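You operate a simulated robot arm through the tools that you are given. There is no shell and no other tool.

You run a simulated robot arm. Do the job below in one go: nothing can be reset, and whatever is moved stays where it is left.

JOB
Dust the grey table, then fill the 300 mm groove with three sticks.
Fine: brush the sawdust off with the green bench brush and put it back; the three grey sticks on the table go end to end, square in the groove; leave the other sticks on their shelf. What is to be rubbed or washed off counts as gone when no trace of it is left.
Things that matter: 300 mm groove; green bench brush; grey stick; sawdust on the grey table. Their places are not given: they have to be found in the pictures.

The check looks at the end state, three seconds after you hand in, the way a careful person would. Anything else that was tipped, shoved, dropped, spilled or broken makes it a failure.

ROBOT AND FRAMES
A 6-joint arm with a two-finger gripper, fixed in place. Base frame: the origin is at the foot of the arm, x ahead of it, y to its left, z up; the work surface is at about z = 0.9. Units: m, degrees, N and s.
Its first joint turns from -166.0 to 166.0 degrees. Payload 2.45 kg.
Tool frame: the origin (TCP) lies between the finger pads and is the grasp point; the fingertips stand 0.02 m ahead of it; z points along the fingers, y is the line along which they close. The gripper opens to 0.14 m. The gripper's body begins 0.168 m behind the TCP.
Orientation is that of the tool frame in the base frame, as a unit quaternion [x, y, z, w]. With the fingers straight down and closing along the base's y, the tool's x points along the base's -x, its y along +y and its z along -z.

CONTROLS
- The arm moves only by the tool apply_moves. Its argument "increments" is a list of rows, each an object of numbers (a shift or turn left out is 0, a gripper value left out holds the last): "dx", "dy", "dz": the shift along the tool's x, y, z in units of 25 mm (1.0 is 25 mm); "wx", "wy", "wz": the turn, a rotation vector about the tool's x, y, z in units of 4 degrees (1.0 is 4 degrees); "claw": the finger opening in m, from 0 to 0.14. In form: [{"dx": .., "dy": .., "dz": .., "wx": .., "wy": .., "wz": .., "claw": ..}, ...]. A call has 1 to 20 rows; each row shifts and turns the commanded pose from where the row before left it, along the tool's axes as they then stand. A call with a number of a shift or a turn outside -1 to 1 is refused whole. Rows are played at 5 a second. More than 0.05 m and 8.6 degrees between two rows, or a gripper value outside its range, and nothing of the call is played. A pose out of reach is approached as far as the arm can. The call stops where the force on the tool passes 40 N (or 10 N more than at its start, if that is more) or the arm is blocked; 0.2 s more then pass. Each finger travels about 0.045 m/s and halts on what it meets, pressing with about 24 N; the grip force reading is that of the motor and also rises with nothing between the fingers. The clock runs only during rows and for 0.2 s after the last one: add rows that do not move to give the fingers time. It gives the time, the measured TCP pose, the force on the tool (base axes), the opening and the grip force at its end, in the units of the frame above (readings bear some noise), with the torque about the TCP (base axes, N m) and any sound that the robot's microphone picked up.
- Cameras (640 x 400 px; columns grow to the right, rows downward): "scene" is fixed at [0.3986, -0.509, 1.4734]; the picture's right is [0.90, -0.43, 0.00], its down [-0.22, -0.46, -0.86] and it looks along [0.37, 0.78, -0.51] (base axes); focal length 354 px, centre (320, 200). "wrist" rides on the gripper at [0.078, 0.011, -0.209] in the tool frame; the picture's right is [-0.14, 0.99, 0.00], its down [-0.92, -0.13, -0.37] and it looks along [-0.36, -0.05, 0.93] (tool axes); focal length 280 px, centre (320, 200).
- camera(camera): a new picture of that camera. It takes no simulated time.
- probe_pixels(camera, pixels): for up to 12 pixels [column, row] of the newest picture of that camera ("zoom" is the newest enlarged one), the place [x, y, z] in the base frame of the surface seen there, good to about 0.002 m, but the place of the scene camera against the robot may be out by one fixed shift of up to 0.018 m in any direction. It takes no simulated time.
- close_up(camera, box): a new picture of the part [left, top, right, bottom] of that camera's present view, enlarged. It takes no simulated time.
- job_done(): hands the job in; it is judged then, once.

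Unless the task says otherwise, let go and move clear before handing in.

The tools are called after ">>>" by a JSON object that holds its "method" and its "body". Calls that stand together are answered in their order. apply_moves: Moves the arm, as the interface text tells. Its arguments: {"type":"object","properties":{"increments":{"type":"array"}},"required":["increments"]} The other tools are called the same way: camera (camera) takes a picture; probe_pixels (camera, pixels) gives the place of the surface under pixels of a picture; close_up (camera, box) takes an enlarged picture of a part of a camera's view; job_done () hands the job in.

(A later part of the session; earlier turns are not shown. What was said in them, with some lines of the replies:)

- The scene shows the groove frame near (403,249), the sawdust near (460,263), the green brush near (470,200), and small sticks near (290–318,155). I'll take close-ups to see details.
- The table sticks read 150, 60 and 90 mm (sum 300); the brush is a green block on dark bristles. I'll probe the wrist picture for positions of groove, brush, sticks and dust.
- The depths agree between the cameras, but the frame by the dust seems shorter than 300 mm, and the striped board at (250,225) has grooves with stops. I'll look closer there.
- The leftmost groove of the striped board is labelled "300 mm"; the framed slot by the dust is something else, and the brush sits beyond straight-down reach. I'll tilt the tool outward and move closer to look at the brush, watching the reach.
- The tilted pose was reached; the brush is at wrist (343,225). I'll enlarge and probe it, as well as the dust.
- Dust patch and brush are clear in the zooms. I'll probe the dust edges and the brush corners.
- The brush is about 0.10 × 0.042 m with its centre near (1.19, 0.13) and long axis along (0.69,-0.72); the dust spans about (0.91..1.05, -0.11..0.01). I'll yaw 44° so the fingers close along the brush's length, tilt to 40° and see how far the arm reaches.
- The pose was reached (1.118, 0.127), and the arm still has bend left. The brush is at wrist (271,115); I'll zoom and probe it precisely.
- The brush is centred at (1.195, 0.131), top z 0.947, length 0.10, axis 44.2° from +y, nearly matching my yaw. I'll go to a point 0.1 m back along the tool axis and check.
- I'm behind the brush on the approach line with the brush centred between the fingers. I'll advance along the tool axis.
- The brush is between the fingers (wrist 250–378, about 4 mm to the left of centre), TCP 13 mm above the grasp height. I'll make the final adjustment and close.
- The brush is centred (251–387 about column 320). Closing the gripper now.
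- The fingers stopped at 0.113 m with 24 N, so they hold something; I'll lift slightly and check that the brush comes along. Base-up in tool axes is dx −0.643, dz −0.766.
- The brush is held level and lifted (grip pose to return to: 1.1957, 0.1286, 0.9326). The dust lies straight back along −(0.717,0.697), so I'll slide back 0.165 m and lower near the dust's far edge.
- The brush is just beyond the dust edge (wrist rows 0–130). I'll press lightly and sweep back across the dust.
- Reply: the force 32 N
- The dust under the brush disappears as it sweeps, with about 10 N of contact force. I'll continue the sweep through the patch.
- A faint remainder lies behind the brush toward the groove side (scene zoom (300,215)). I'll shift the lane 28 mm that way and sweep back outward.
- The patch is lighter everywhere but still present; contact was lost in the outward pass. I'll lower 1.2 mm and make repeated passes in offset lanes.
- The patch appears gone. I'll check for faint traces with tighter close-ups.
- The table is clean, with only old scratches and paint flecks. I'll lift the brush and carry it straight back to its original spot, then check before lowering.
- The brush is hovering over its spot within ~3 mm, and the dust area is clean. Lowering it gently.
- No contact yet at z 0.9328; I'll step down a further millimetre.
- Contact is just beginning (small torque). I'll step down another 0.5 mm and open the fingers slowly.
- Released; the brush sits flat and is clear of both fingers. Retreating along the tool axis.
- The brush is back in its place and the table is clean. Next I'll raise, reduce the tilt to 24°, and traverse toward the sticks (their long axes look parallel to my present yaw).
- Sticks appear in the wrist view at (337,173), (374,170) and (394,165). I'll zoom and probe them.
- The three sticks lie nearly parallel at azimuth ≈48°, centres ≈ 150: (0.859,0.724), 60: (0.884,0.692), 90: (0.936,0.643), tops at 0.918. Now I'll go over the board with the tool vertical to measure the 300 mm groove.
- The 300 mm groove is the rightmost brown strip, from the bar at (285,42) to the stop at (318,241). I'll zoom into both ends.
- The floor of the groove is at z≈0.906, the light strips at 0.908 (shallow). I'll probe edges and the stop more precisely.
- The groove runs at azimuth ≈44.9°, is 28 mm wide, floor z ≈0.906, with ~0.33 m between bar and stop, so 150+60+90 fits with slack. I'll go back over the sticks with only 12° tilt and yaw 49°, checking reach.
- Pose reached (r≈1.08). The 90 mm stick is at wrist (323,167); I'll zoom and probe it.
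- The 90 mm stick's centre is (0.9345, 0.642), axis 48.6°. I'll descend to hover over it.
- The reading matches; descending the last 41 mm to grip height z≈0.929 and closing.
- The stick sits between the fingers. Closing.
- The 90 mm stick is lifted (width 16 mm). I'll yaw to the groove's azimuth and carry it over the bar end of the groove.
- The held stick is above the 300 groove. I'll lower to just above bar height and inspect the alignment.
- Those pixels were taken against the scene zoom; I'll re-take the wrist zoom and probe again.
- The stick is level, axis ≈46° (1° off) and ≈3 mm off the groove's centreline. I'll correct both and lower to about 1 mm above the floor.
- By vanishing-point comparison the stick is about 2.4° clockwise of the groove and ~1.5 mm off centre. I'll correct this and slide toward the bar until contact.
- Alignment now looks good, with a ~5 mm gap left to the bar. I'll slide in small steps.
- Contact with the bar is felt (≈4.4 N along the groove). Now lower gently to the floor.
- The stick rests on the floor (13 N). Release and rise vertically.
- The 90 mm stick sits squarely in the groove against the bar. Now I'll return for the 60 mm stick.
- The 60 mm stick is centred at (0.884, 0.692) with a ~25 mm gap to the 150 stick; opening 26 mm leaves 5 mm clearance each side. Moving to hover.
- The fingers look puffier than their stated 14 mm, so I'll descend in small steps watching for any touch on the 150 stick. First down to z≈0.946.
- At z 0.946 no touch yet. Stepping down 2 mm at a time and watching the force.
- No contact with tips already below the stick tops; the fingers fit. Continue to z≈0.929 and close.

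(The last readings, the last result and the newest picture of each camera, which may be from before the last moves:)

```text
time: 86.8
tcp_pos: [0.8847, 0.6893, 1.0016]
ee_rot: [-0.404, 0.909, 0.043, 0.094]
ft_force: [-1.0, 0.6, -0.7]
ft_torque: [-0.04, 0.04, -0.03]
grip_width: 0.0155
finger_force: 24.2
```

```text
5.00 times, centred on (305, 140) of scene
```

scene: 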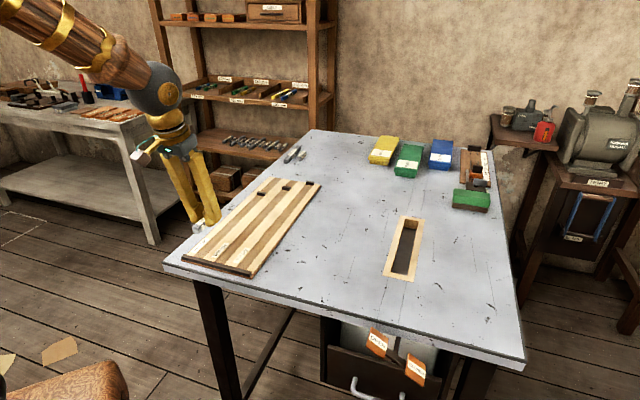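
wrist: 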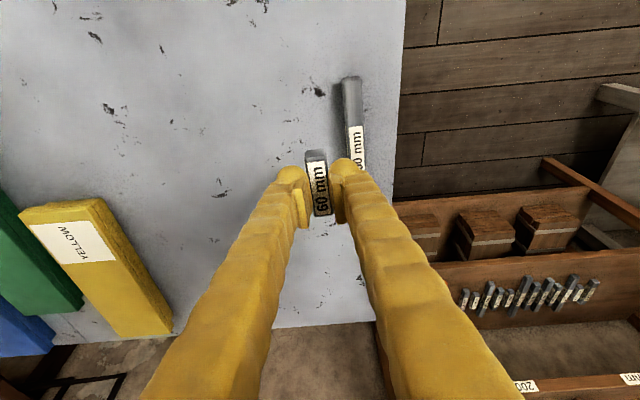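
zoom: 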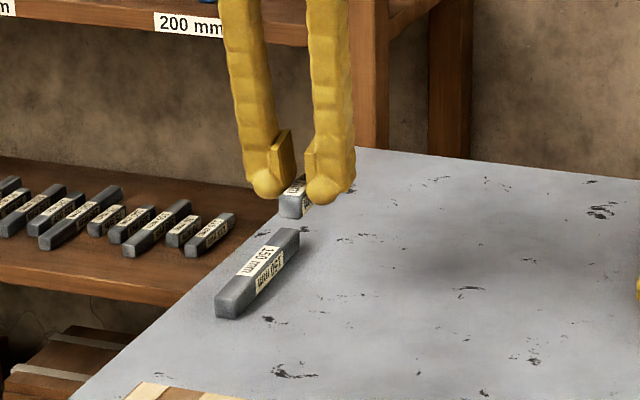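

The 60 mm stick is held and the 150 was not disturbed. Carrying it to the groove, 12 mm beyond its final place.

>>> {"method": "apply_moves", "body": {"increments": [{"wx": 0.104, "wz": 0.489}, {"dx": 0.984, "dz": -0.209, "dy": 0.0338}, {"dx": 0.984, "dz": -0.209, "dy": 0.0338}, {"dx": 0.984, "dz": -0.209, "dy": 0.0338}, {"dx": 0.984, "dz": -0.209, "dy": 0.0338}, {"dx": 0.984, "dz": -0.209, "dy": 0.0338}, {"dx": 0.984, "dz": -0.209, "dy": 0.0338}, {"dx": 0.984, "dz": -0.209, "dy": 0.0338}, {"dx": 0.984, "dz": -0.209, "dy": 0.0338}, {"dx": 0.984, "dz": -0.209, "dy": 0.0338}, {"dx": 0.984, "dz": -0.209, "dy": 0.0338}, {"dx": 0.984, "dz": -0.209, "dy": 0.0338}, {"dx": 0.984, "dz": -0.209, "dy": 0.0338}, {"dx": 0.984, "dz": -0.209, "dy": 0.0338}, {"dx": 0.984, "dz": -0.209, "dy": 0.0338}, {"dx": 0.984, "dz": -0.209, "dy": 0.0338}, {"dx": 0.984, "dz": -0.209, "dy": 0.0338}, {"dx": 0.984, "dz": -0.209, "dy": 0.0338}, {"dx": 0.984, "dz": -0.209, "dy": 0.0338}, {"dx": 0.984, "dz": -0.209, "dy": 0.0338}]}}

>>> {"method": "apply_moves", "body": {"increments": [{"dx": 0.984, "dz": -0.209, "dy": 0.0338}, {"dx": 0.984, "dz": -0.209, "dy": 0.0338}, {"dx": 0.179, "dz": 0.84}, {"dx": 0.179, "dz": 0.84}, {}]}}

>>> {"method": "camera", "body": {"camera": "wrist"}}

>>> {"method": "close_up", "body": {"camera": "wrist", "box": [270, 60, 370, 240]}}

```text
time: 91.0
tcp_pos: [0.5404, 0.358, 0.9997]
ee_rot: [-0.387, 0.916, 0.04, 0.096]
ft_force: [-0.2, 0.0, -0.8]
ft_torque: [-0.01, -0.02, 0.0]
grip_width: 0.0151
finger_force: 23.6
```

```text
time: 92.2
tcp_pos: [0.5048, 0.323, 0.9576]
ee_rot: [-0.389, 0.915, 0.041, 0.096]
ft_force: [-0.8, 0.1, -0.2]
ft_torque: [0.0, -0.01, 0.02]
grip_width: 0.0153
finger_force: 24.2
```

```text
taken
```

wrist: 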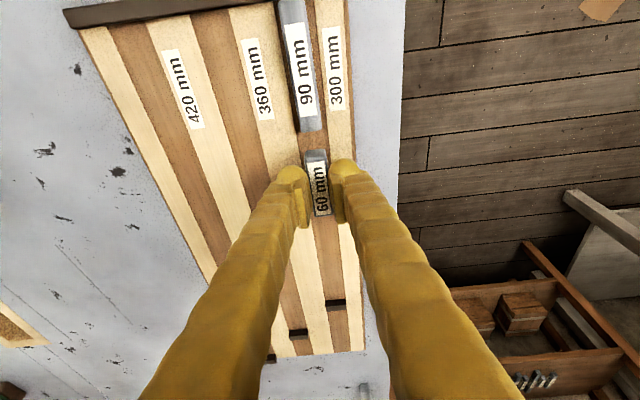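

```text
2.22 times, centred on (320, 150) of wrist
```

zoom: 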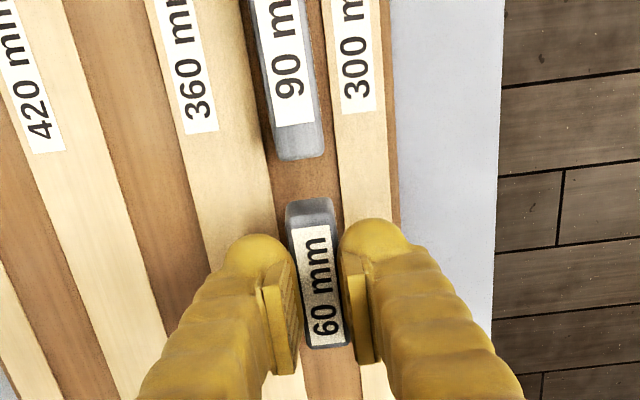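

The 60 mm stick is parallel to and in line with the 90. Lowering to about 1 mm above the floor, then inspecting.

>>> {"method": "apply_moves", "body": {"increments": [{"dx": 0.085, "dz": 0.4, "dy": -0.03}, {"dx": 0.085, "dz": 0.4}, {}]}}

>>> {"method": "close_up", "body": {"camera": "wrist", "box": [280, 80, 360, 230]}}

```text
time: 93.0
tcp_pos: [0.5063, 0.3215, 0.9368]
ee_rot: [-0.389, 0.915, 0.04, 0.096]
ft_force: [0.4, 0.2, -0.5]
ft_torque: [0.01, 0.05, 0.01]
grip_width: 0.0153
finger_force: 24.0
```

```text
2.67 times, centred on (320, 155) of wrist
```

zoom: 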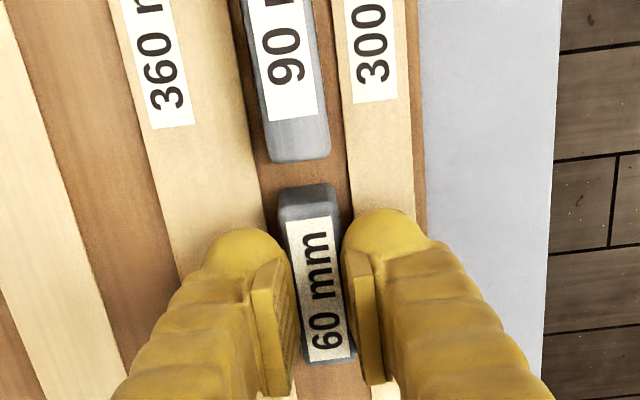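

A ~10 mm gap remains. I'll nudge 1 mm sideways and slide toward the 90 stick.

>>> {"method": "apply_moves", "body": {"increments": [{"dx": 0.117, "dz": -0.025, "dy": -0.04}, {"dx": 0.117, "dz": -0.025}, {"dx": 0.078, "dz": -0.0166}, {}]}}

>>> {"method": "close_up", "body": {"camera": "wrist", "box": [280, 80, 360, 230]}}

```text
time: 94.0
tcp_pos: [0.4996, 0.3159, 0.9365]
ee_rot: [-0.389, 0.916, 0.041, 0.096]
ft_force: [0.0, 0.1, -1.1]
ft_torque: [0.0, 0.0, -0.01]
grip_width: 0.0152
finger_force: 23.7
```

```text
2.67 times, centred on (320, 155) of wrist
```

zoom: 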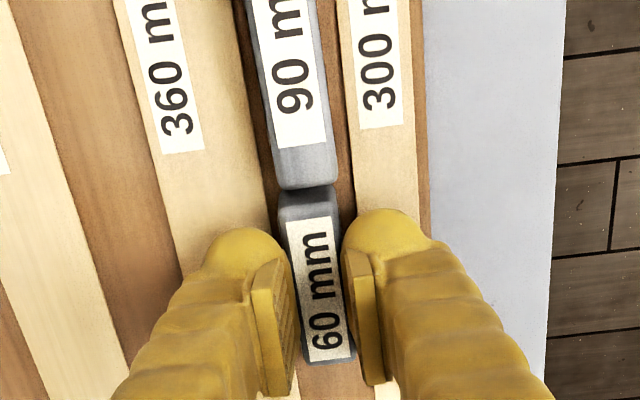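

>>> {"method": "apply_moves", "body": {"increments": [{"dx": 0.039, "dz": -0.0083}, {}]}}

>>> {"method": "apply_moves", "body": {"increments": [{"dx": 0.039, "dz": -0.0083}, {}]}}

>>> {"method": "apply_moves", "body": {"increments": [{"dx": 0.02, "dz": -0.0042}, {}]}}

```text
time: 94.6
tcp_pos: [0.5, 0.3162, 0.9373]
ee_rot: [-0.389, 0.915, 0.041, 0.096]
ft_force: [-0.2, 0.7, 1.8]
ft_torque: [-0.03, -0.01, 0.01]
grip_width: 0.0151
finger_force: 24.7
```

```text
time: 95.2
tcp_pos: [0.4991, 0.315, 0.9372]
ee_rot: [-0.389, 0.915, 0.041, 0.096]
ft_force: [0.7, 0.0, 3.8]
ft_torque: [0.01, 0.0, 0.0]
grip_width: 0.0151
finger_force: 23.8
```

```text
time: 95.8
tcp_pos: [0.4989, 0.3133, 0.9368]
ee_rot: [-0.388, 0.916, 0.041, 0.096]
ft_force: [-0.1, 0.0, 2.1]
ft_torque: [0.0, 0.0, -0.02]
grip_width: 0.0152
finger_force: 24.4
```

>>> {"method": "apply_moves", "body": {"increments": [{"dx": 0.039, "dz": -0.0083}, {}]}}

>>> {"method": "apply_moves", "body": {"increments": [{"dx": 0.039, "dz": -0.0083}, {}]}}

>>> {"method": "close_up", "body": {"camera": "wrist", "box": [290, 110, 350, 200]}}

```text
time: 96.4
tcp_pos: [0.4976, 0.313, 0.9364]
ee_rot: [-0.389, 0.915, 0.041, 0.097]
ft_force: [-0.4, -1.2, 1.4]
ft_torque: [-0.02, 0.03, 0.01]
grip_width: 0.0148
finger_force: 23.5
```

```text
time: 97.0
tcp_pos: [0.4977, 0.3115, 0.9381]
ee_rot: [-0.389, 0.915, 0.041, 0.096]
ft_force: [-0.6, 0.4, 1.4]
ft_torque: [0.02, 0.03, 0.01]
grip_width: 0.0152
finger_force: 23.6
```

```text
4.44 times, centred on (320, 155) of wrist
```

zoom: 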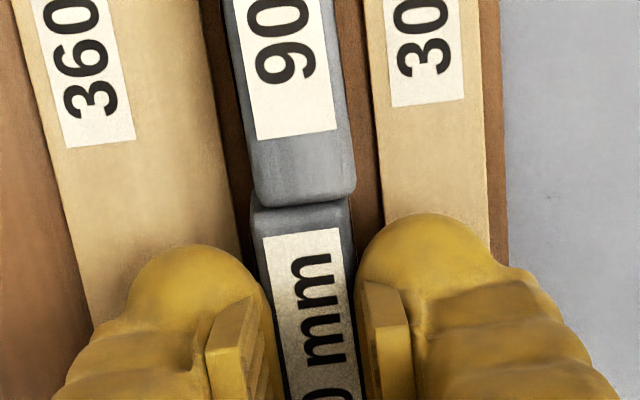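

>>> {"method": "apply_moves", "body": {"increments": [{"dx": 0.039, "dz": -0.0083}, {}]}}

>>> {"method": "apply_moves", "body": {"increments": [{"dx": 0.039, "dz": -0.0083}, {}]}}

>>> {"method": "close_up", "body": {"camera": "wrist", "box": [290, 110, 350, 200]}}

```text
time: 97.6
tcp_pos: [0.497, 0.3112, 0.937]
ee_rot: [-0.388, 0.916, 0.04, 0.096]
ft_force: [3.6, 2.9, 0.1]
ft_torque: [0.07, -0.09, 0.02]
grip_width: 0.0151
finger_force: 24.6
```

```text
time: 98.2
tcp_pos: [0.4956, 0.3115, 0.9366]
ee_rot: [-0.388, 0.916, 0.041, 0.096]
ft_force: [9.1, 7.4, 0.6]
ft_torque: [0.12, -0.18, 0.01]
grip_width: 0.0151
finger_force: 23.8
```

```text
4.44 times, centred on (320, 155) of wrist
```

zoom: 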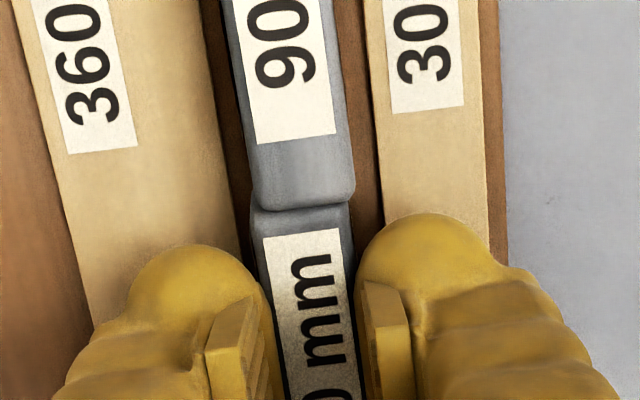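

Contact: about 12 N along the groove, so the 60 is pressed against the 90. Lowering the last bit to the floor.

>>> {"method": "apply_moves", "body": {"increments": [{"dx": 0.0083, "dz": 0.039}, {}]}}

>>> {"method": "apply_moves", "body": {"increments": [{"dx": 0.0042, "dz": 0.02}, {}]}}

```text
time: 98.8
tcp_pos: [0.4963, 0.3126, 0.9361]
ee_rot: [-0.389, 0.915, 0.042, 0.097]
ft_force: [11.0, 8.9, 9.4]
ft_torque: [0.05, -0.16, -0.01]
grip_width: 0.0149
finger_force: 24.0
```

```text
time: 99.4
tcp_pos: [0.4962, 0.3112, 0.9355]
ee_rot: [-0.389, 0.915, 0.041, 0.096]
ft_force: [9.9, 5.3, 17.8]
ft_torque: [-0.01, -0.04, 0.0]
grip_width: 0.0152
finger_force: 23.6
```

On the floor. Release and rise.

>>> {"method": "apply_moves", "body": {"increments": [{"claw": 0.022}, {"claw": 0.03}, {"claw": 0.04}, {}, {"dx": -0.083, "dz": -0.39}, {"dx": -0.166, "dz": -0.782}, {"dx": -0.166, "dz": -0.782}, {"dx": -0.166, "dz": -0.782}, {}]}}

>>> {"method": "camera", "body": {"camera": "wrist"}}

>>> {"method": "close_up", "body": {"camera": "wrist", "box": [260, 40, 360, 200]}}

```text
time: 101.4
tcp_pos: [0.4956, 0.3107, 1.0049]
ee_rot: [-0.388, 0.916, 0.041, 0.096]
ft_force: [-0.9, 0.3, 0.3]
ft_torque: [0.0, 0.0, -0.02]
grip_width: 0.0401
finger_force: 0.1
```

```text
taken
```

wrist: 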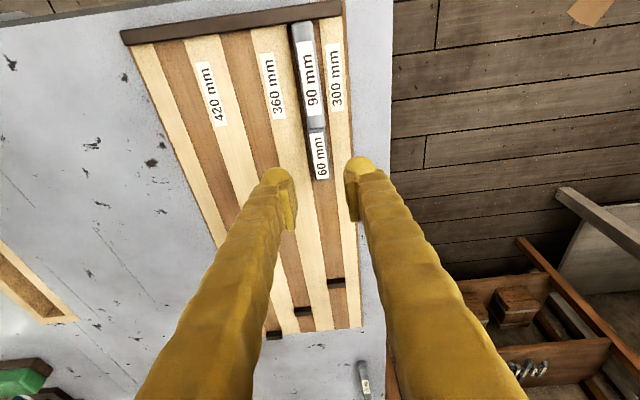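

```text
2.50 times, centred on (310, 120) of wrist
```

zoom: 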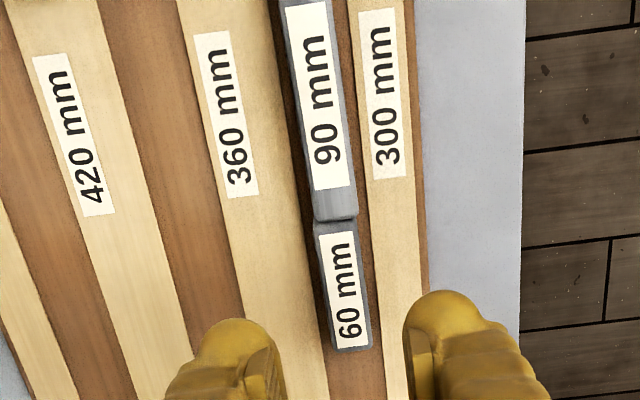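

The 90 and 60 are end to end. Now back for the 150 mm stick.

>>> {"method": "apply_moves", "body": {"increments": [{"wx": -0.114, "wz": -0.538}, {"dx": -0.97, "dz": 0.099}, {"dx": -0.97, "dz": 0.099}, {"dx": -0.97, "dz": 0.099}, {"dx": -0.97, "dz": 0.099}, {"dx": -0.97, "dz": 0.099}, {"dx": -0.97, "dz": 0.099}, {"dx": -0.97, "dz": 0.099}, {"dx": -0.97, "dz": 0.099}, {"dx": -0.97, "dz": 0.099}, {"dx": -0.97, "dz": 0.099}, {"dx": -0.97, "dz": 0.099}, {"dx": -0.97, "dz": 0.099}, {"dx": -0.97, "dz": 0.099}, {"dx": -0.97, "dz": 0.099}, {"dx": -0.97, "dz": 0.099}, {"dx": -0.97, "dz": 0.099}, {"dx": -0.97, "dz": 0.099}, {"dx": -0.97, "dz": 0.099}, {"dx": -0.97, "dz": 0.099}]}}

>>> {"method": "apply_moves", "body": {"increments": [{"dx": -0.97, "dz": 0.099}, {"dx": -0.97, "dz": 0.099}, {}]}}

>>> {"method": "camera", "body": {"camera": "wrist"}}

>>> {"method": "close_up", "body": {"camera": "wrist", "box": [260, 80, 400, 240]}}

```text
time: 105.6
tcp_pos: [0.8046, 0.6546, 1.0549]
ee_rot: [-0.406, 0.908, 0.043, 0.097]
ft_force: [-0.9, 0.7, 0.7]
ft_torque: [-0.03, -0.02, 0.01]
grip_width: 0.04
finger_force: 0.0
```

```text
time: 106.4
tcp_pos: [0.8344, 0.6904, 1.0599]
ee_rot: [-0.406, 0.908, 0.042, 0.095]
ft_force: [-0.6, 0.9, -0.6]
ft_torque: [-0.03, -0.02, -0.02]
grip_width: 0.0399
finger_force: 0.1
```

```text
taken
```

wrist: 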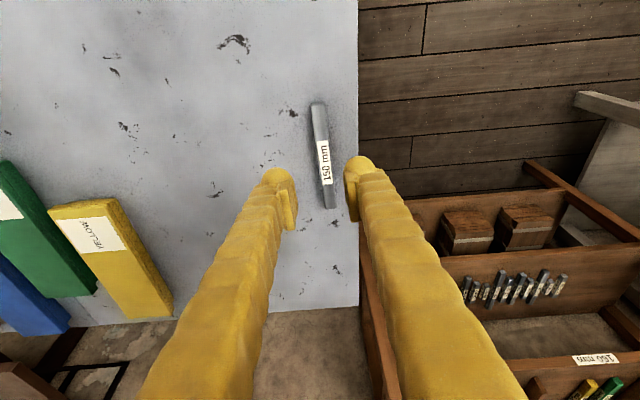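

```text
2.50 times, centred on (330, 160) of wrist
```

zoom: 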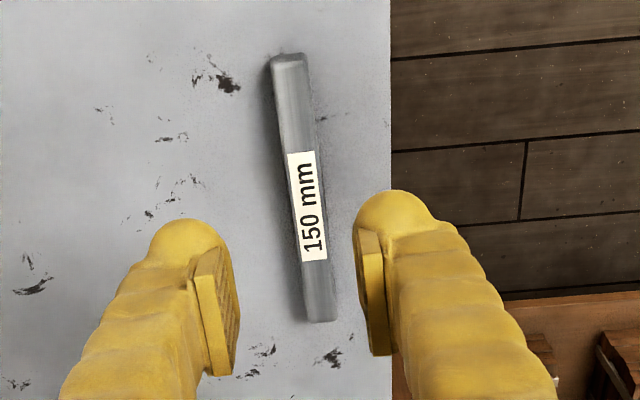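

>>> {"method": "probe_pixels", "body": {"camera": "zoom", "pixels": [[290, 68], [321, 317], [288, 56], [274, 72], [306, 68], [306, 316], [336, 312], [305, 190], [300, 150], [315, 270], [291, 80], [319, 300]]}}

```text
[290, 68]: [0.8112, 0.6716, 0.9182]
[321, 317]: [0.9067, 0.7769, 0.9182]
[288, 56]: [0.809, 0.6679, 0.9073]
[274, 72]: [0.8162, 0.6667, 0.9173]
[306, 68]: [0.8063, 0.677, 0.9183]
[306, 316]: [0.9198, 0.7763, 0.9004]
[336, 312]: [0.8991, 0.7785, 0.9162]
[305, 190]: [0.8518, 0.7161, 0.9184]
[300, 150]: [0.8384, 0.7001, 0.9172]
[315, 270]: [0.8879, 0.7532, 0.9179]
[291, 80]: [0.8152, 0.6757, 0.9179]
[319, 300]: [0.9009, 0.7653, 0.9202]
```

The 150 mm stick's centre is (0.859, 0.724), axis ≈48°. Moving to hover above it.

>>> {"method": "apply_moves", "body": {"increments": [{"dx": -0.222, "dz": 0.947, "dy": 0.04}, {"dx": -0.222, "dz": 0.947, "dy": 0.04}, {"dx": -0.222, "dz": 0.947, "dy": 0.04}, {"dx": -0.222, "dz": 0.947, "dy": 0.04}, {}]}}

>>> {"method": "camera", "body": {"camera": "wrist"}}

```text
time: 107.6
tcp_pos: [0.8608, 0.7235, 0.9712]
ee_rot: [-0.406, 0.908, 0.042, 0.096]
ft_force: [0.2, -0.2, 0.0]
ft_torque: [0.0, -0.01, -0.01]
grip_width: 0.04
finger_force: 0.1
```

```text
taken
```

wrist: 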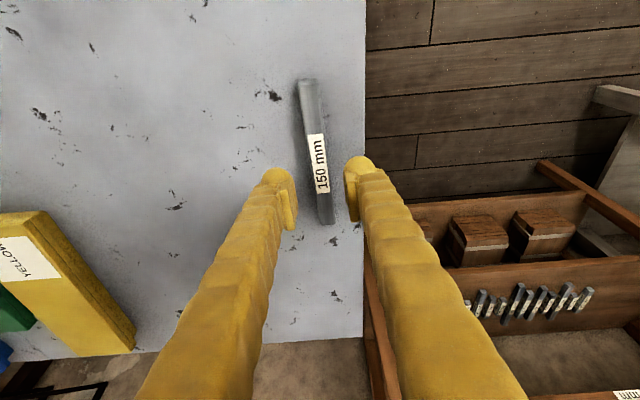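

Centred. Descend, close, and lift.

>>> {"method": "apply_moves", "body": {"increments": [{"dx": 0.117, "dz": 0.548}, {"dx": 0.117, "dz": 0.548}, {"dx": 0.112, "dz": 0.53}, {}, {"claw": 0.025}, {"claw": 0.012}, {}, {}, {}]}}

>>> {"method": "apply_moves", "body": {"increments": [{"dx": -0.083, "dz": -0.39}, {"dx": -0.166, "dz": -0.782}, {"dx": -0.166, "dz": -0.782}, {"dx": -0.166, "dz": -0.782}, {}]}}

>>> {"method": "camera", "body": {"camera": "wrist"}}

>>> {"method": "close_up", "body": {"camera": "scene", "box": [260, 100, 350, 180]}}

```text
time: 109.6
tcp_pos: [0.8589, 0.7247, 0.9293]
ee_rot: [-0.406, 0.908, 0.043, 0.095]
ft_force: [0.0, -0.5, 0.7]
ft_torque: [-0.01, -0.02, 0.03]
grip_width: 0.0163
finger_force: 23.8
```

```text
time: 110.8
tcp_pos: [0.8594, 0.7226, 0.9981]
ee_rot: [-0.407, 0.908, 0.043, 0.096]
ft_force: [0.5, 0.4, -0.2]
ft_torque: [0.0, -0.02, -0.03]
grip_width: 0.0165
finger_force: 24.2
```

```text
taken
```

wrist: 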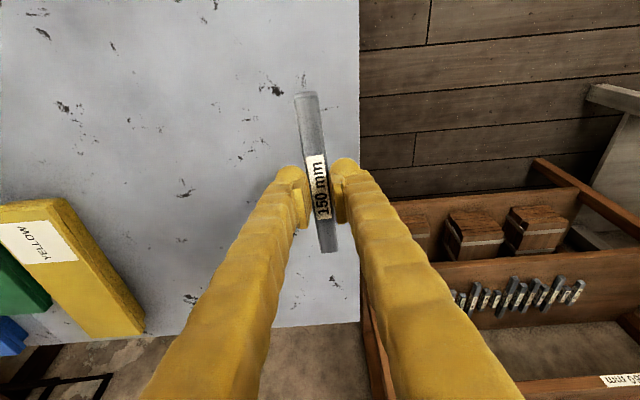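

```text
5.00 times, centred on (305, 140) of scene
```

zoom: 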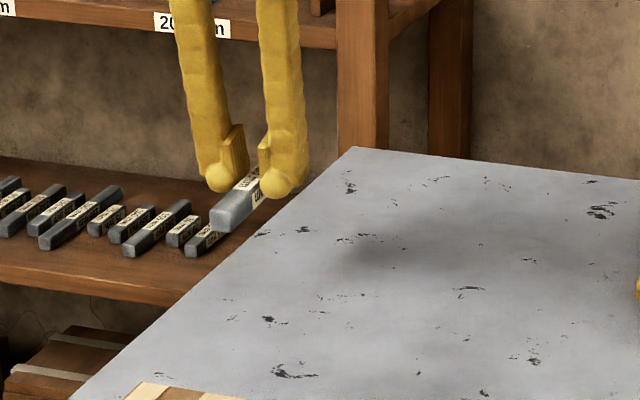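

Held level. Carrying the 150 over the groove, ~10 mm beyond its final position and lowering to z≈0.96.

>>> {"method": "apply_moves", "body": {"increments": [{"wx": 0.104, "wz": 0.489}, {"dx": 0.9966, "dz": -0.212, "dy": -0.058}, {"dx": 0.9966, "dz": -0.212, "dy": -0.058}, {"dx": 0.9966, "dz": -0.212, "dy": -0.058}, {"dx": 0.9966, "dz": -0.212, "dy": -0.058}, {"dx": 0.9966, "dz": -0.212, "dy": -0.058}, {"dx": 0.9966, "dz": -0.212, "dy": -0.058}, {"dx": 0.9966, "dz": -0.212, "dy": -0.058}, {"dx": 0.9966, "dz": -0.212, "dy": -0.058}, {"dx": 0.9966, "dz": -0.212, "dy": -0.058}, {"dx": 0.9966, "dz": -0.212, "dy": -0.058}, {"dx": 0.9966, "dz": -0.212, "dy": -0.058}, {"dx": 0.9966, "dz": -0.212, "dy": -0.058}, {"dx": 0.9966, "dz": -0.212, "dy": -0.058}, {"dx": 0.9966, "dz": -0.212, "dy": -0.058}, {"dx": 0.9966, "dz": -0.212, "dy": -0.058}, {"dx": 0.9966, "dz": -0.212, "dy": -0.058}, {"dx": 0.9966, "dz": -0.212, "dy": -0.058}, {}]}}

>>> {"method": "apply_moves", "body": {"increments": [{"dx": 0.158, "dz": 0.743}, {"dx": 0.158, "dz": 0.743}, {}]}}

>>> {"method": "camera", "body": {"camera": "wrist"}}

>>> {"method": "close_up", "body": {"camera": "wrist", "box": [260, 40, 380, 290]}}

```text
time: 114.8
tcp_pos: [0.576, 0.3937, 0.9999]
ee_rot: [-0.39, 0.915, 0.04, 0.096]
ft_force: [0.1, -0.3, -0.3]
ft_torque: [0.01, -0.02, 0.01]
grip_width: 0.0167
finger_force: 23.8
```

```text
time: 115.6
tcp_pos: [0.5787, 0.3945, 0.9609]
ee_rot: [-0.39, 0.915, 0.041, 0.095]
ft_force: [0.0, -1.3, 0.0]
ft_torque: [-0.03, 0.03, 0.03]
grip_width: 0.0165
finger_force: 23.8
```

```text
taken
```

wrist: 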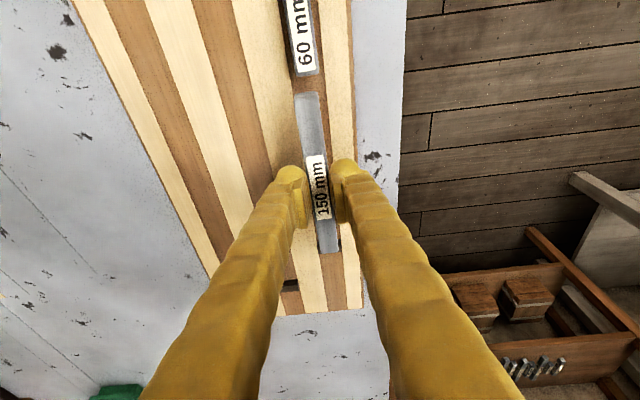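

```text
1.60 times, centred on (320, 165) of wrist
```

zoom: 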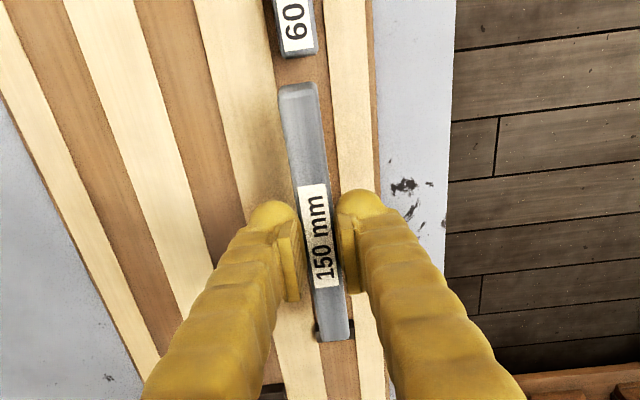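

>>> {"method": "close_up", "body": {"camera": "wrist", "box": [290, 60, 350, 130]}}

>>> {"method": "probe_pixels", "body": {"camera": "wrist", "pixels": [[306, 97], [330, 248], [308, 72], [306, 110], [328, 235], [341, 243], [321, 252], [344, 262], [333, 256], [296, 100], [328, 100], [310, 80]]}}

```text
5.71 times, centred on (320, 95) of wrist
```

zoom: 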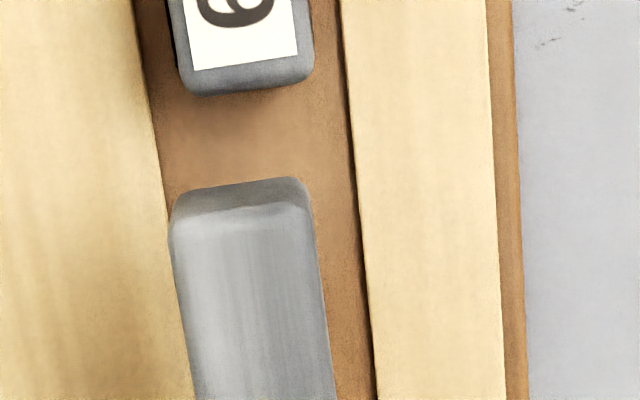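

```text
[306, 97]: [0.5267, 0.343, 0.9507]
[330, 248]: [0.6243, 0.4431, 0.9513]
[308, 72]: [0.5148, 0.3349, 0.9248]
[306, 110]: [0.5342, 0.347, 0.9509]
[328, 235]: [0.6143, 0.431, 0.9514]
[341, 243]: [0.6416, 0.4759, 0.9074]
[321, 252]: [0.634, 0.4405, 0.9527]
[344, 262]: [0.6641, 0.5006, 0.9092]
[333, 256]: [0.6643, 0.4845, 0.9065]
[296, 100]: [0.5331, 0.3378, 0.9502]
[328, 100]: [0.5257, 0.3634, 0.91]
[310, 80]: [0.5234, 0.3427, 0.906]
```

Clearances: about 10 mm to the 60 stick and 25 mm to the stop; the stick is ~0.8° counter-clockwise. I'll correct the yaw and lower.

>>> {"method": "apply_moves", "body": {"increments": [{"wx": 0.036, "wz": 0.171}, {"dx": 0.1, "dz": 0.47}, {"dx": 0.095, "dz": 0.45}, {}]}}

>>> {"method": "camera", "body": {"camera": "wrist"}}

>>> {"method": "close_up", "body": {"camera": "wrist", "box": [260, 40, 380, 290]}}

```text
time: 116.6
tcp_pos: [0.5774, 0.3927, 0.9374]
ee_rot: [-0.384, 0.917, 0.04, 0.096]
ft_force: [0.0, 0.2, -0.5]
ft_torque: [0.0, -0.03, -0.01]
grip_width: 0.0166
finger_force: 23.8
```

```text
taken
```

wrist: 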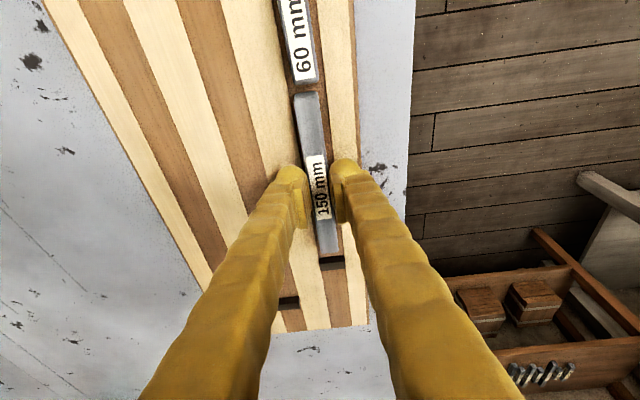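

```text
1.60 times, centred on (320, 165) of wrist
```

zoom: 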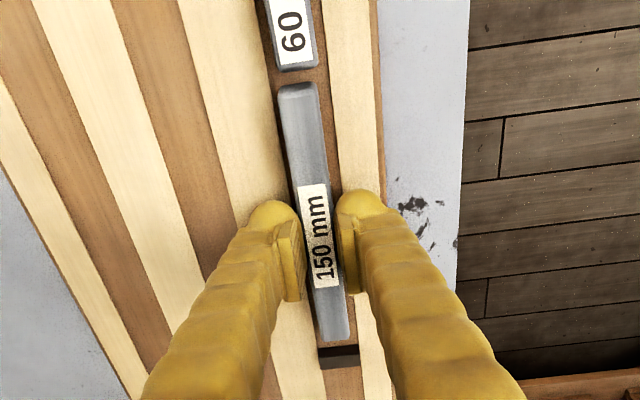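

Parallel to the groove within ~0.3°; it's ~1.3 mm left of the 60's line. I'll shift and slide inward.

>>> {"method": "apply_moves", "body": {"increments": [{"dx": 0.117, "dz": -0.025, "dy": 0.055}, {"dx": 0.117, "dz": -0.025}, {"dx": 0.039, "dz": -0.0083}, {}]}}

>>> {"method": "close_up", "body": {"camera": "wrist", "box": [280, 50, 350, 130]}}

```text
time: 117.6
tcp_pos: [0.5731, 0.3887, 0.9386]
ee_rot: [-0.385, 0.917, 0.041, 0.096]
ft_force: [0.4, -0.1, 0.1]
ft_torque: [0.02, -0.02, 0.01]
grip_width: 0.0164
finger_force: 24.2
```

```text
5.00 times, centred on (315, 90) of wrist
```

zoom: 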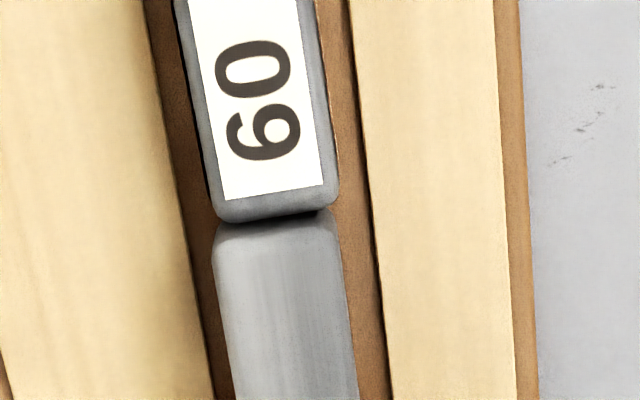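

Well lined up; ~3 mm left. Closing in 1 mm steps.

>>> {"method": "apply_moves", "body": {"increments": [{"dx": 0.039, "dz": -0.0083}, {"dx": 0.039, "dz": -0.0083}, {}]}}

>>> {"method": "apply_moves", "body": {"increments": [{"dx": 0.039, "dz": -0.0083}, {}]}}

>>> {"method": "apply_moves", "body": {"increments": [{"dx": 0.039, "dz": -0.0083}, {}]}}

```text
time: 118.4
tcp_pos: [0.5716, 0.3867, 0.9395]
ee_rot: [-0.384, 0.917, 0.04, 0.097]
ft_force: [4.8, 3.5, -0.1]
ft_torque: [0.12, -0.09, 0.04]
grip_width: 0.0164
finger_force: 24.1
```

```text
time: 119.0
tcp_pos: [0.5701, 0.3872, 0.9376]
ee_rot: [-0.384, 0.917, 0.04, 0.097]
ft_force: [10.5, 10.7, 0.9]
ft_torque: [0.2, -0.19, 0.04]
grip_width: 0.0162
finger_force: 24.0
```

```text
time: 119.6
tcp_pos: [0.5706, 0.3867, 0.9385]
ee_rot: [-0.385, 0.917, 0.04, 0.096]
ft_force: [13.9, 13.8, -0.1]
ft_torque: [0.28, -0.25, 0.03]
grip_width: 0.0164
finger_force: 24.6
```

Firm contact (~20 N). I'll ease off 0.7 mm and lower to the floor.

>>> {"method": "apply_moves", "body": {"increments": [{"dx": -0.027, "dz": 0.006}, {"dx": 0.0083, "dz": 0.039}, {}]}}

>>> {"method": "apply_moves", "body": {"increments": [{"dx": 0.0083, "dz": 0.039}, {}]}}

>>> {"method": "apply_moves", "body": {"increments": [{"dx": 0.0042, "dz": 0.02}, {}]}}

```text
time: 120.4
tcp_pos: [0.5699, 0.3869, 0.9375]
ee_rot: [-0.384, 0.917, 0.041, 0.096]
ft_force: [5.0, 5.3, 0.3]
ft_torque: [0.07, -0.03, 0.03]
grip_width: 0.0162
finger_force: 24.2
```

```text
time: 121.0
tcp_pos: [0.57, 0.3869, 0.9373]
ee_rot: [-0.384, 0.917, 0.041, 0.096]
ft_force: [5.7, 5.1, 1.5]
ft_torque: [0.0, -0.08, -0.03]
grip_width: 0.0163
finger_force: 24.1
```

```text
time: 121.6
tcp_pos: [0.5707, 0.3881, 0.9372]
ee_rot: [-0.384, 0.917, 0.04, 0.096]
ft_force: [3.8, 3.5, 0.0]
ft_torque: [0.04, -0.04, 0.03]
grip_width: 0.0163
finger_force: 23.9
```

>>> {"method": "apply_moves", "body": {"increments": [{"dx": 0.0083, "dz": 0.039}, {}]}}

>>> {"method": "apply_moves", "body": {"increments": [{"dx": 0.0042, "dz": 0.02}, {}]}}

```text
time: 122.2
tcp_pos: [0.5706, 0.388, 0.9356]
ee_rot: [-0.386, 0.917, 0.04, 0.096]
ft_force: [1.9, 2.5, 3.3]
ft_torque: [-0.13, 0.19, 0.01]
grip_width: 0.0164
finger_force: 24.2
```

```text
time: 122.8
tcp_pos: [0.5708, 0.3871, 0.9354]
ee_rot: [-0.384, 0.917, 0.04, 0.097]
ft_force: [3.6, 2.9, 13.4]
ft_torque: [-0.07, 0.06, 0.02]
grip_width: 0.0164
finger_force: 23.8
```

On the floor with axial contact still ~4.6 N. Release and rise.

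>>> {"method": "apply_moves", "body": {"increments": [{"claw": 0.022}, {"claw": 0.03}, {"claw": 0.04}, {}, {"dx": -0.083, "dz": -0.39}, {"dx": -0.166, "dz": -0.782}, {"dx": -0.166, "dz": -0.782}, {"dx": -0.166, "dz": -0.782}, {}]}}

>>> {"method": "camera", "body": {"camera": "wrist"}}

>>> {"method": "close_up", "body": {"camera": "wrist", "box": [260, 0, 380, 260]}}

>>> {"method": "close_up", "body": {"camera": "scene", "box": [170, 165, 330, 285]}}

```text
time: 124.8
tcp_pos: [0.5718, 0.3865, 1.0048]
ee_rot: [-0.385, 0.917, 0.04, 0.096]
ft_force: [0.1, -0.6, 0.0]
ft_torque: [0.0, 0.02, -0.02]
grip_width: 0.0399
finger_force: 0.1
```

```text
taken
```

wrist: 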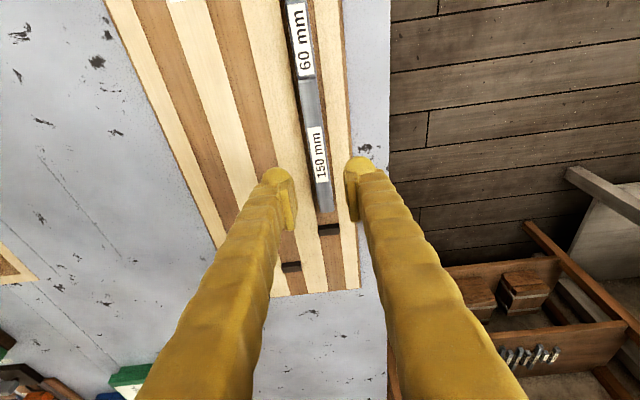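

```text
1.54 times, centred on (320, 130) of wrist
```

zoom: 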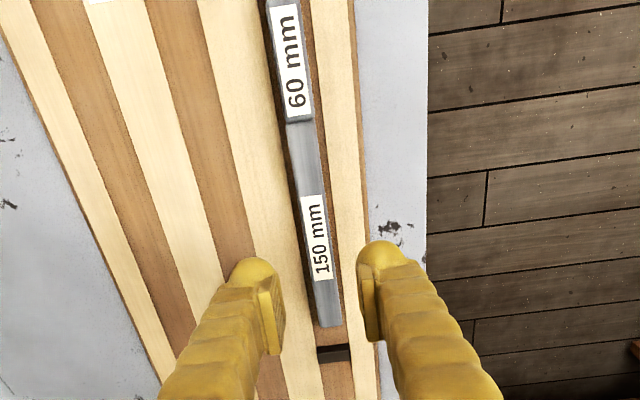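

```text
3.33 times, centred on (250, 225) of scene
```

zoom: 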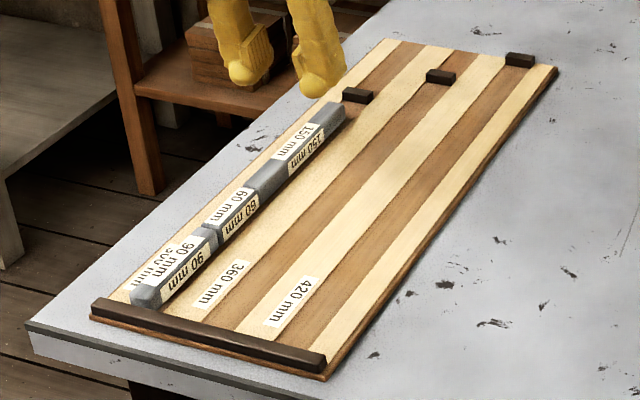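

The three sticks lie in line in the groove. I'll back up to view the whole row and check joints and bar contact.

>>> {"method": "apply_moves", "body": {"increments": [{"dx": 0.64, "dz": -0.82}, {"dx": 0.64, "dz": -0.82}, {"dx": 0.64, "dz": -0.82}, {"dx": 0.64, "dz": -0.82}, {"dx": 0.64, "dz": -0.82}, {"dx": 0.64, "dz": -0.82, "claw": 0.12}, {}, {}, {}]}}

>>> {"method": "camera", "body": {"camera": "wrist"}}

>>> {"method": "close_up", "body": {"camera": "wrist", "box": [260, 20, 380, 250]}}

>>> {"method": "close_up", "body": {"camera": "scene", "box": [195, 200, 265, 265]}}

```text
time: 126.8
tcp_pos: [0.4879, 0.302, 1.1053]
ee_rot: [-0.384, 0.917, 0.041, 0.096]
ft_force: [-0.6, -0.5, -0.7]
ft_torque: [0.01, 0.02, -0.02]
grip_width: 0.1203
finger_force: 0.1
```

```text
taken
```

wrist: 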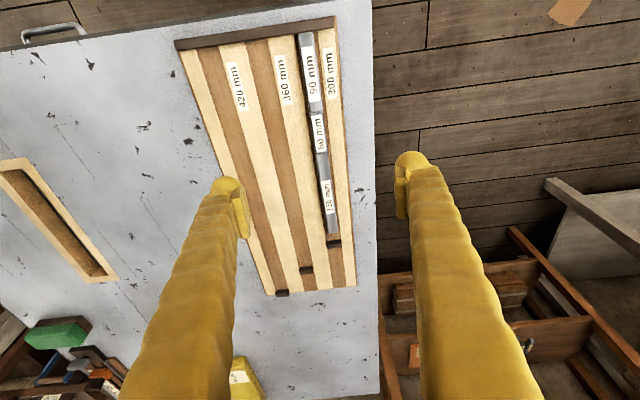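

```text
1.74 times, centred on (320, 135) of wrist
```

zoom: 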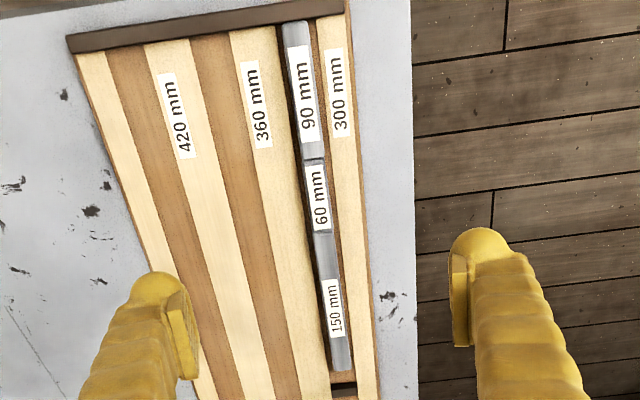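

```text
6.15 times, centred on (230, 232) of scene
```

zoom: 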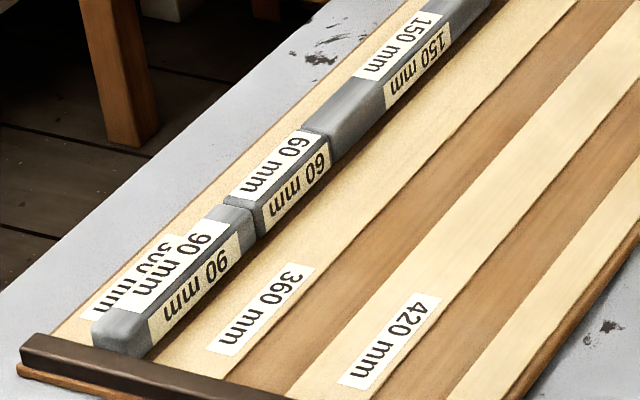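

>>> {"method": "close_up", "body": {"camera": "wrist", "box": [290, 25, 350, 75]}}

>>> {"method": "close_up", "body": {"camera": "wrist", "box": [290, 85, 350, 165]}}

>>> {"method": "close_up", "body": {"camera": "wrist", "box": [300, 165, 360, 250]}}

```text
8.00 times, centred on (320, 50) of wrist
```

zoom: 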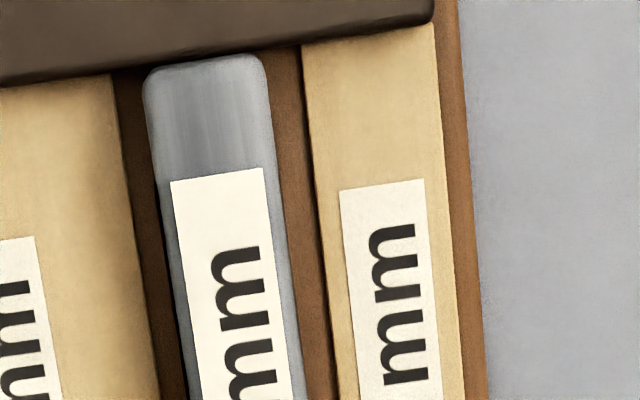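

```text
5.00 times, centred on (320, 125) of wrist
```

zoom: 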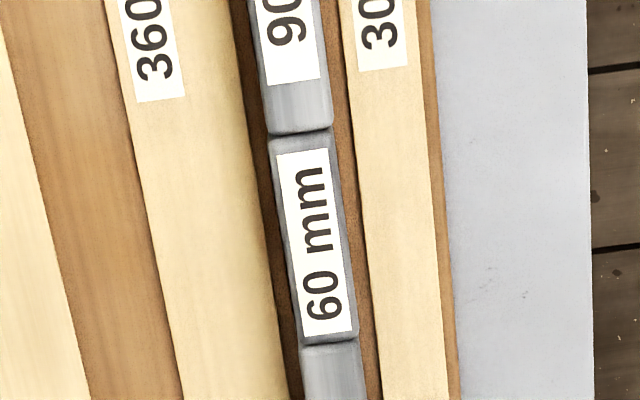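

```text
4.71 times, centred on (330, 208) of wrist
```

zoom: 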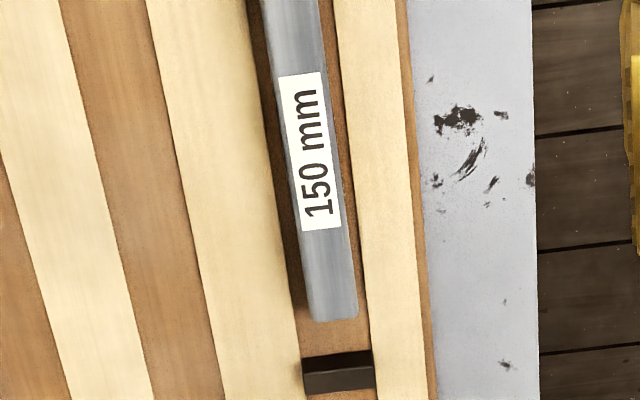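

All joints are closed, the row is straight and butts the bar. I'll raise the arm clear and take a final look at the whole scene.

>>> {"method": "apply_moves", "body": {"increments": [{"dz": -0.9}, {"dz": -0.9}, {"dz": -0.9}, {"dz": -0.9}, {}]}}

>>> {"method": "camera", "body": {"camera": "scene"}}

>>> {"method": "close_up", "body": {"camera": "scene", "box": [380, 170, 540, 310]}}

>>> {"method": "close_up", "body": {"camera": "scene", "box": [180, 120, 340, 280]}}

```text
time: 128.0
tcp_pos: [0.4739, 0.2879, 1.1926]
ee_rot: [-0.385, 0.917, 0.041, 0.097]
ft_force: [0.6, -0.1, 0.1]
ft_torque: [-0.01, -0.02, 0.0]
grip_width: 0.1201
finger_force: 0.1
```

```text
taken
```

scene: 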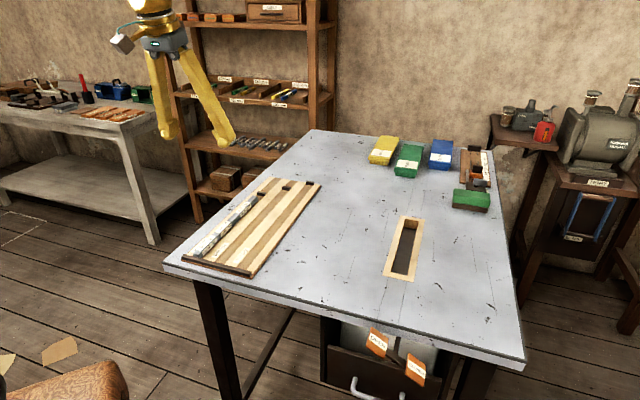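

```text
2.86 times, centred on (460, 240) of scene
```

zoom: 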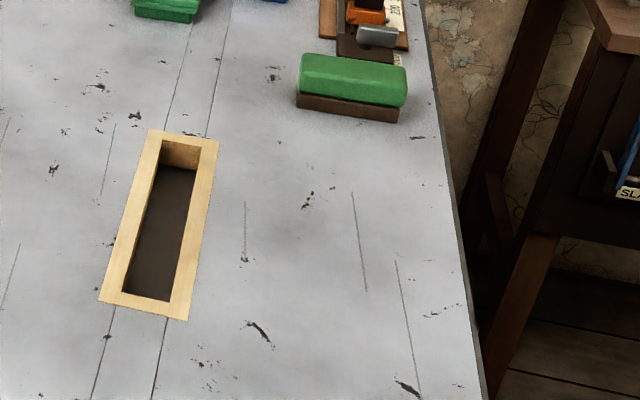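

```text
2.50 times, centred on (260, 200) of scene
```

zoom: 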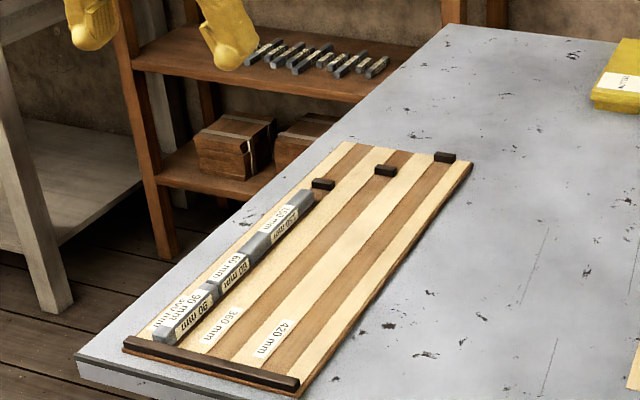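

The last pictures show the table clean, the brush back at its spot (scene 470,200), and the 90, 60 and 150 mm sticks end to end and square in the 300 mm groove. The shelf sticks are untouched and the arm is clear, so I'm handing in.

>>> {"method": "job_done", "body": {}}

```text
The job is handed in.
```

The last pictures and force readings show the job done, and I've handed it in; no verdict has come back yet.

- **Dusting:** I brushed the sawdust off with the green brush. Close-ups show no trace left, only old scratches and paint flecks. The brush is back within a few millimetres of its original place.
- **Sticks:** The three table sticks (90, 60 and 150 mm) lie end to end and square in the 300 mm groove. The 90 mm stick butts the bar.
- **Gap at the far end:** The groove measured about 330 mm between bar and stop, so roughly 28 mm stays open beyond the last stick. The 360 mm groove has similar slack, so I took it as part of the board's design.
- **Everything else:** The shelf sticks are where they were, and I saw nothing else on the table shoved or tipped. The arm is raised clear with the gripper open.
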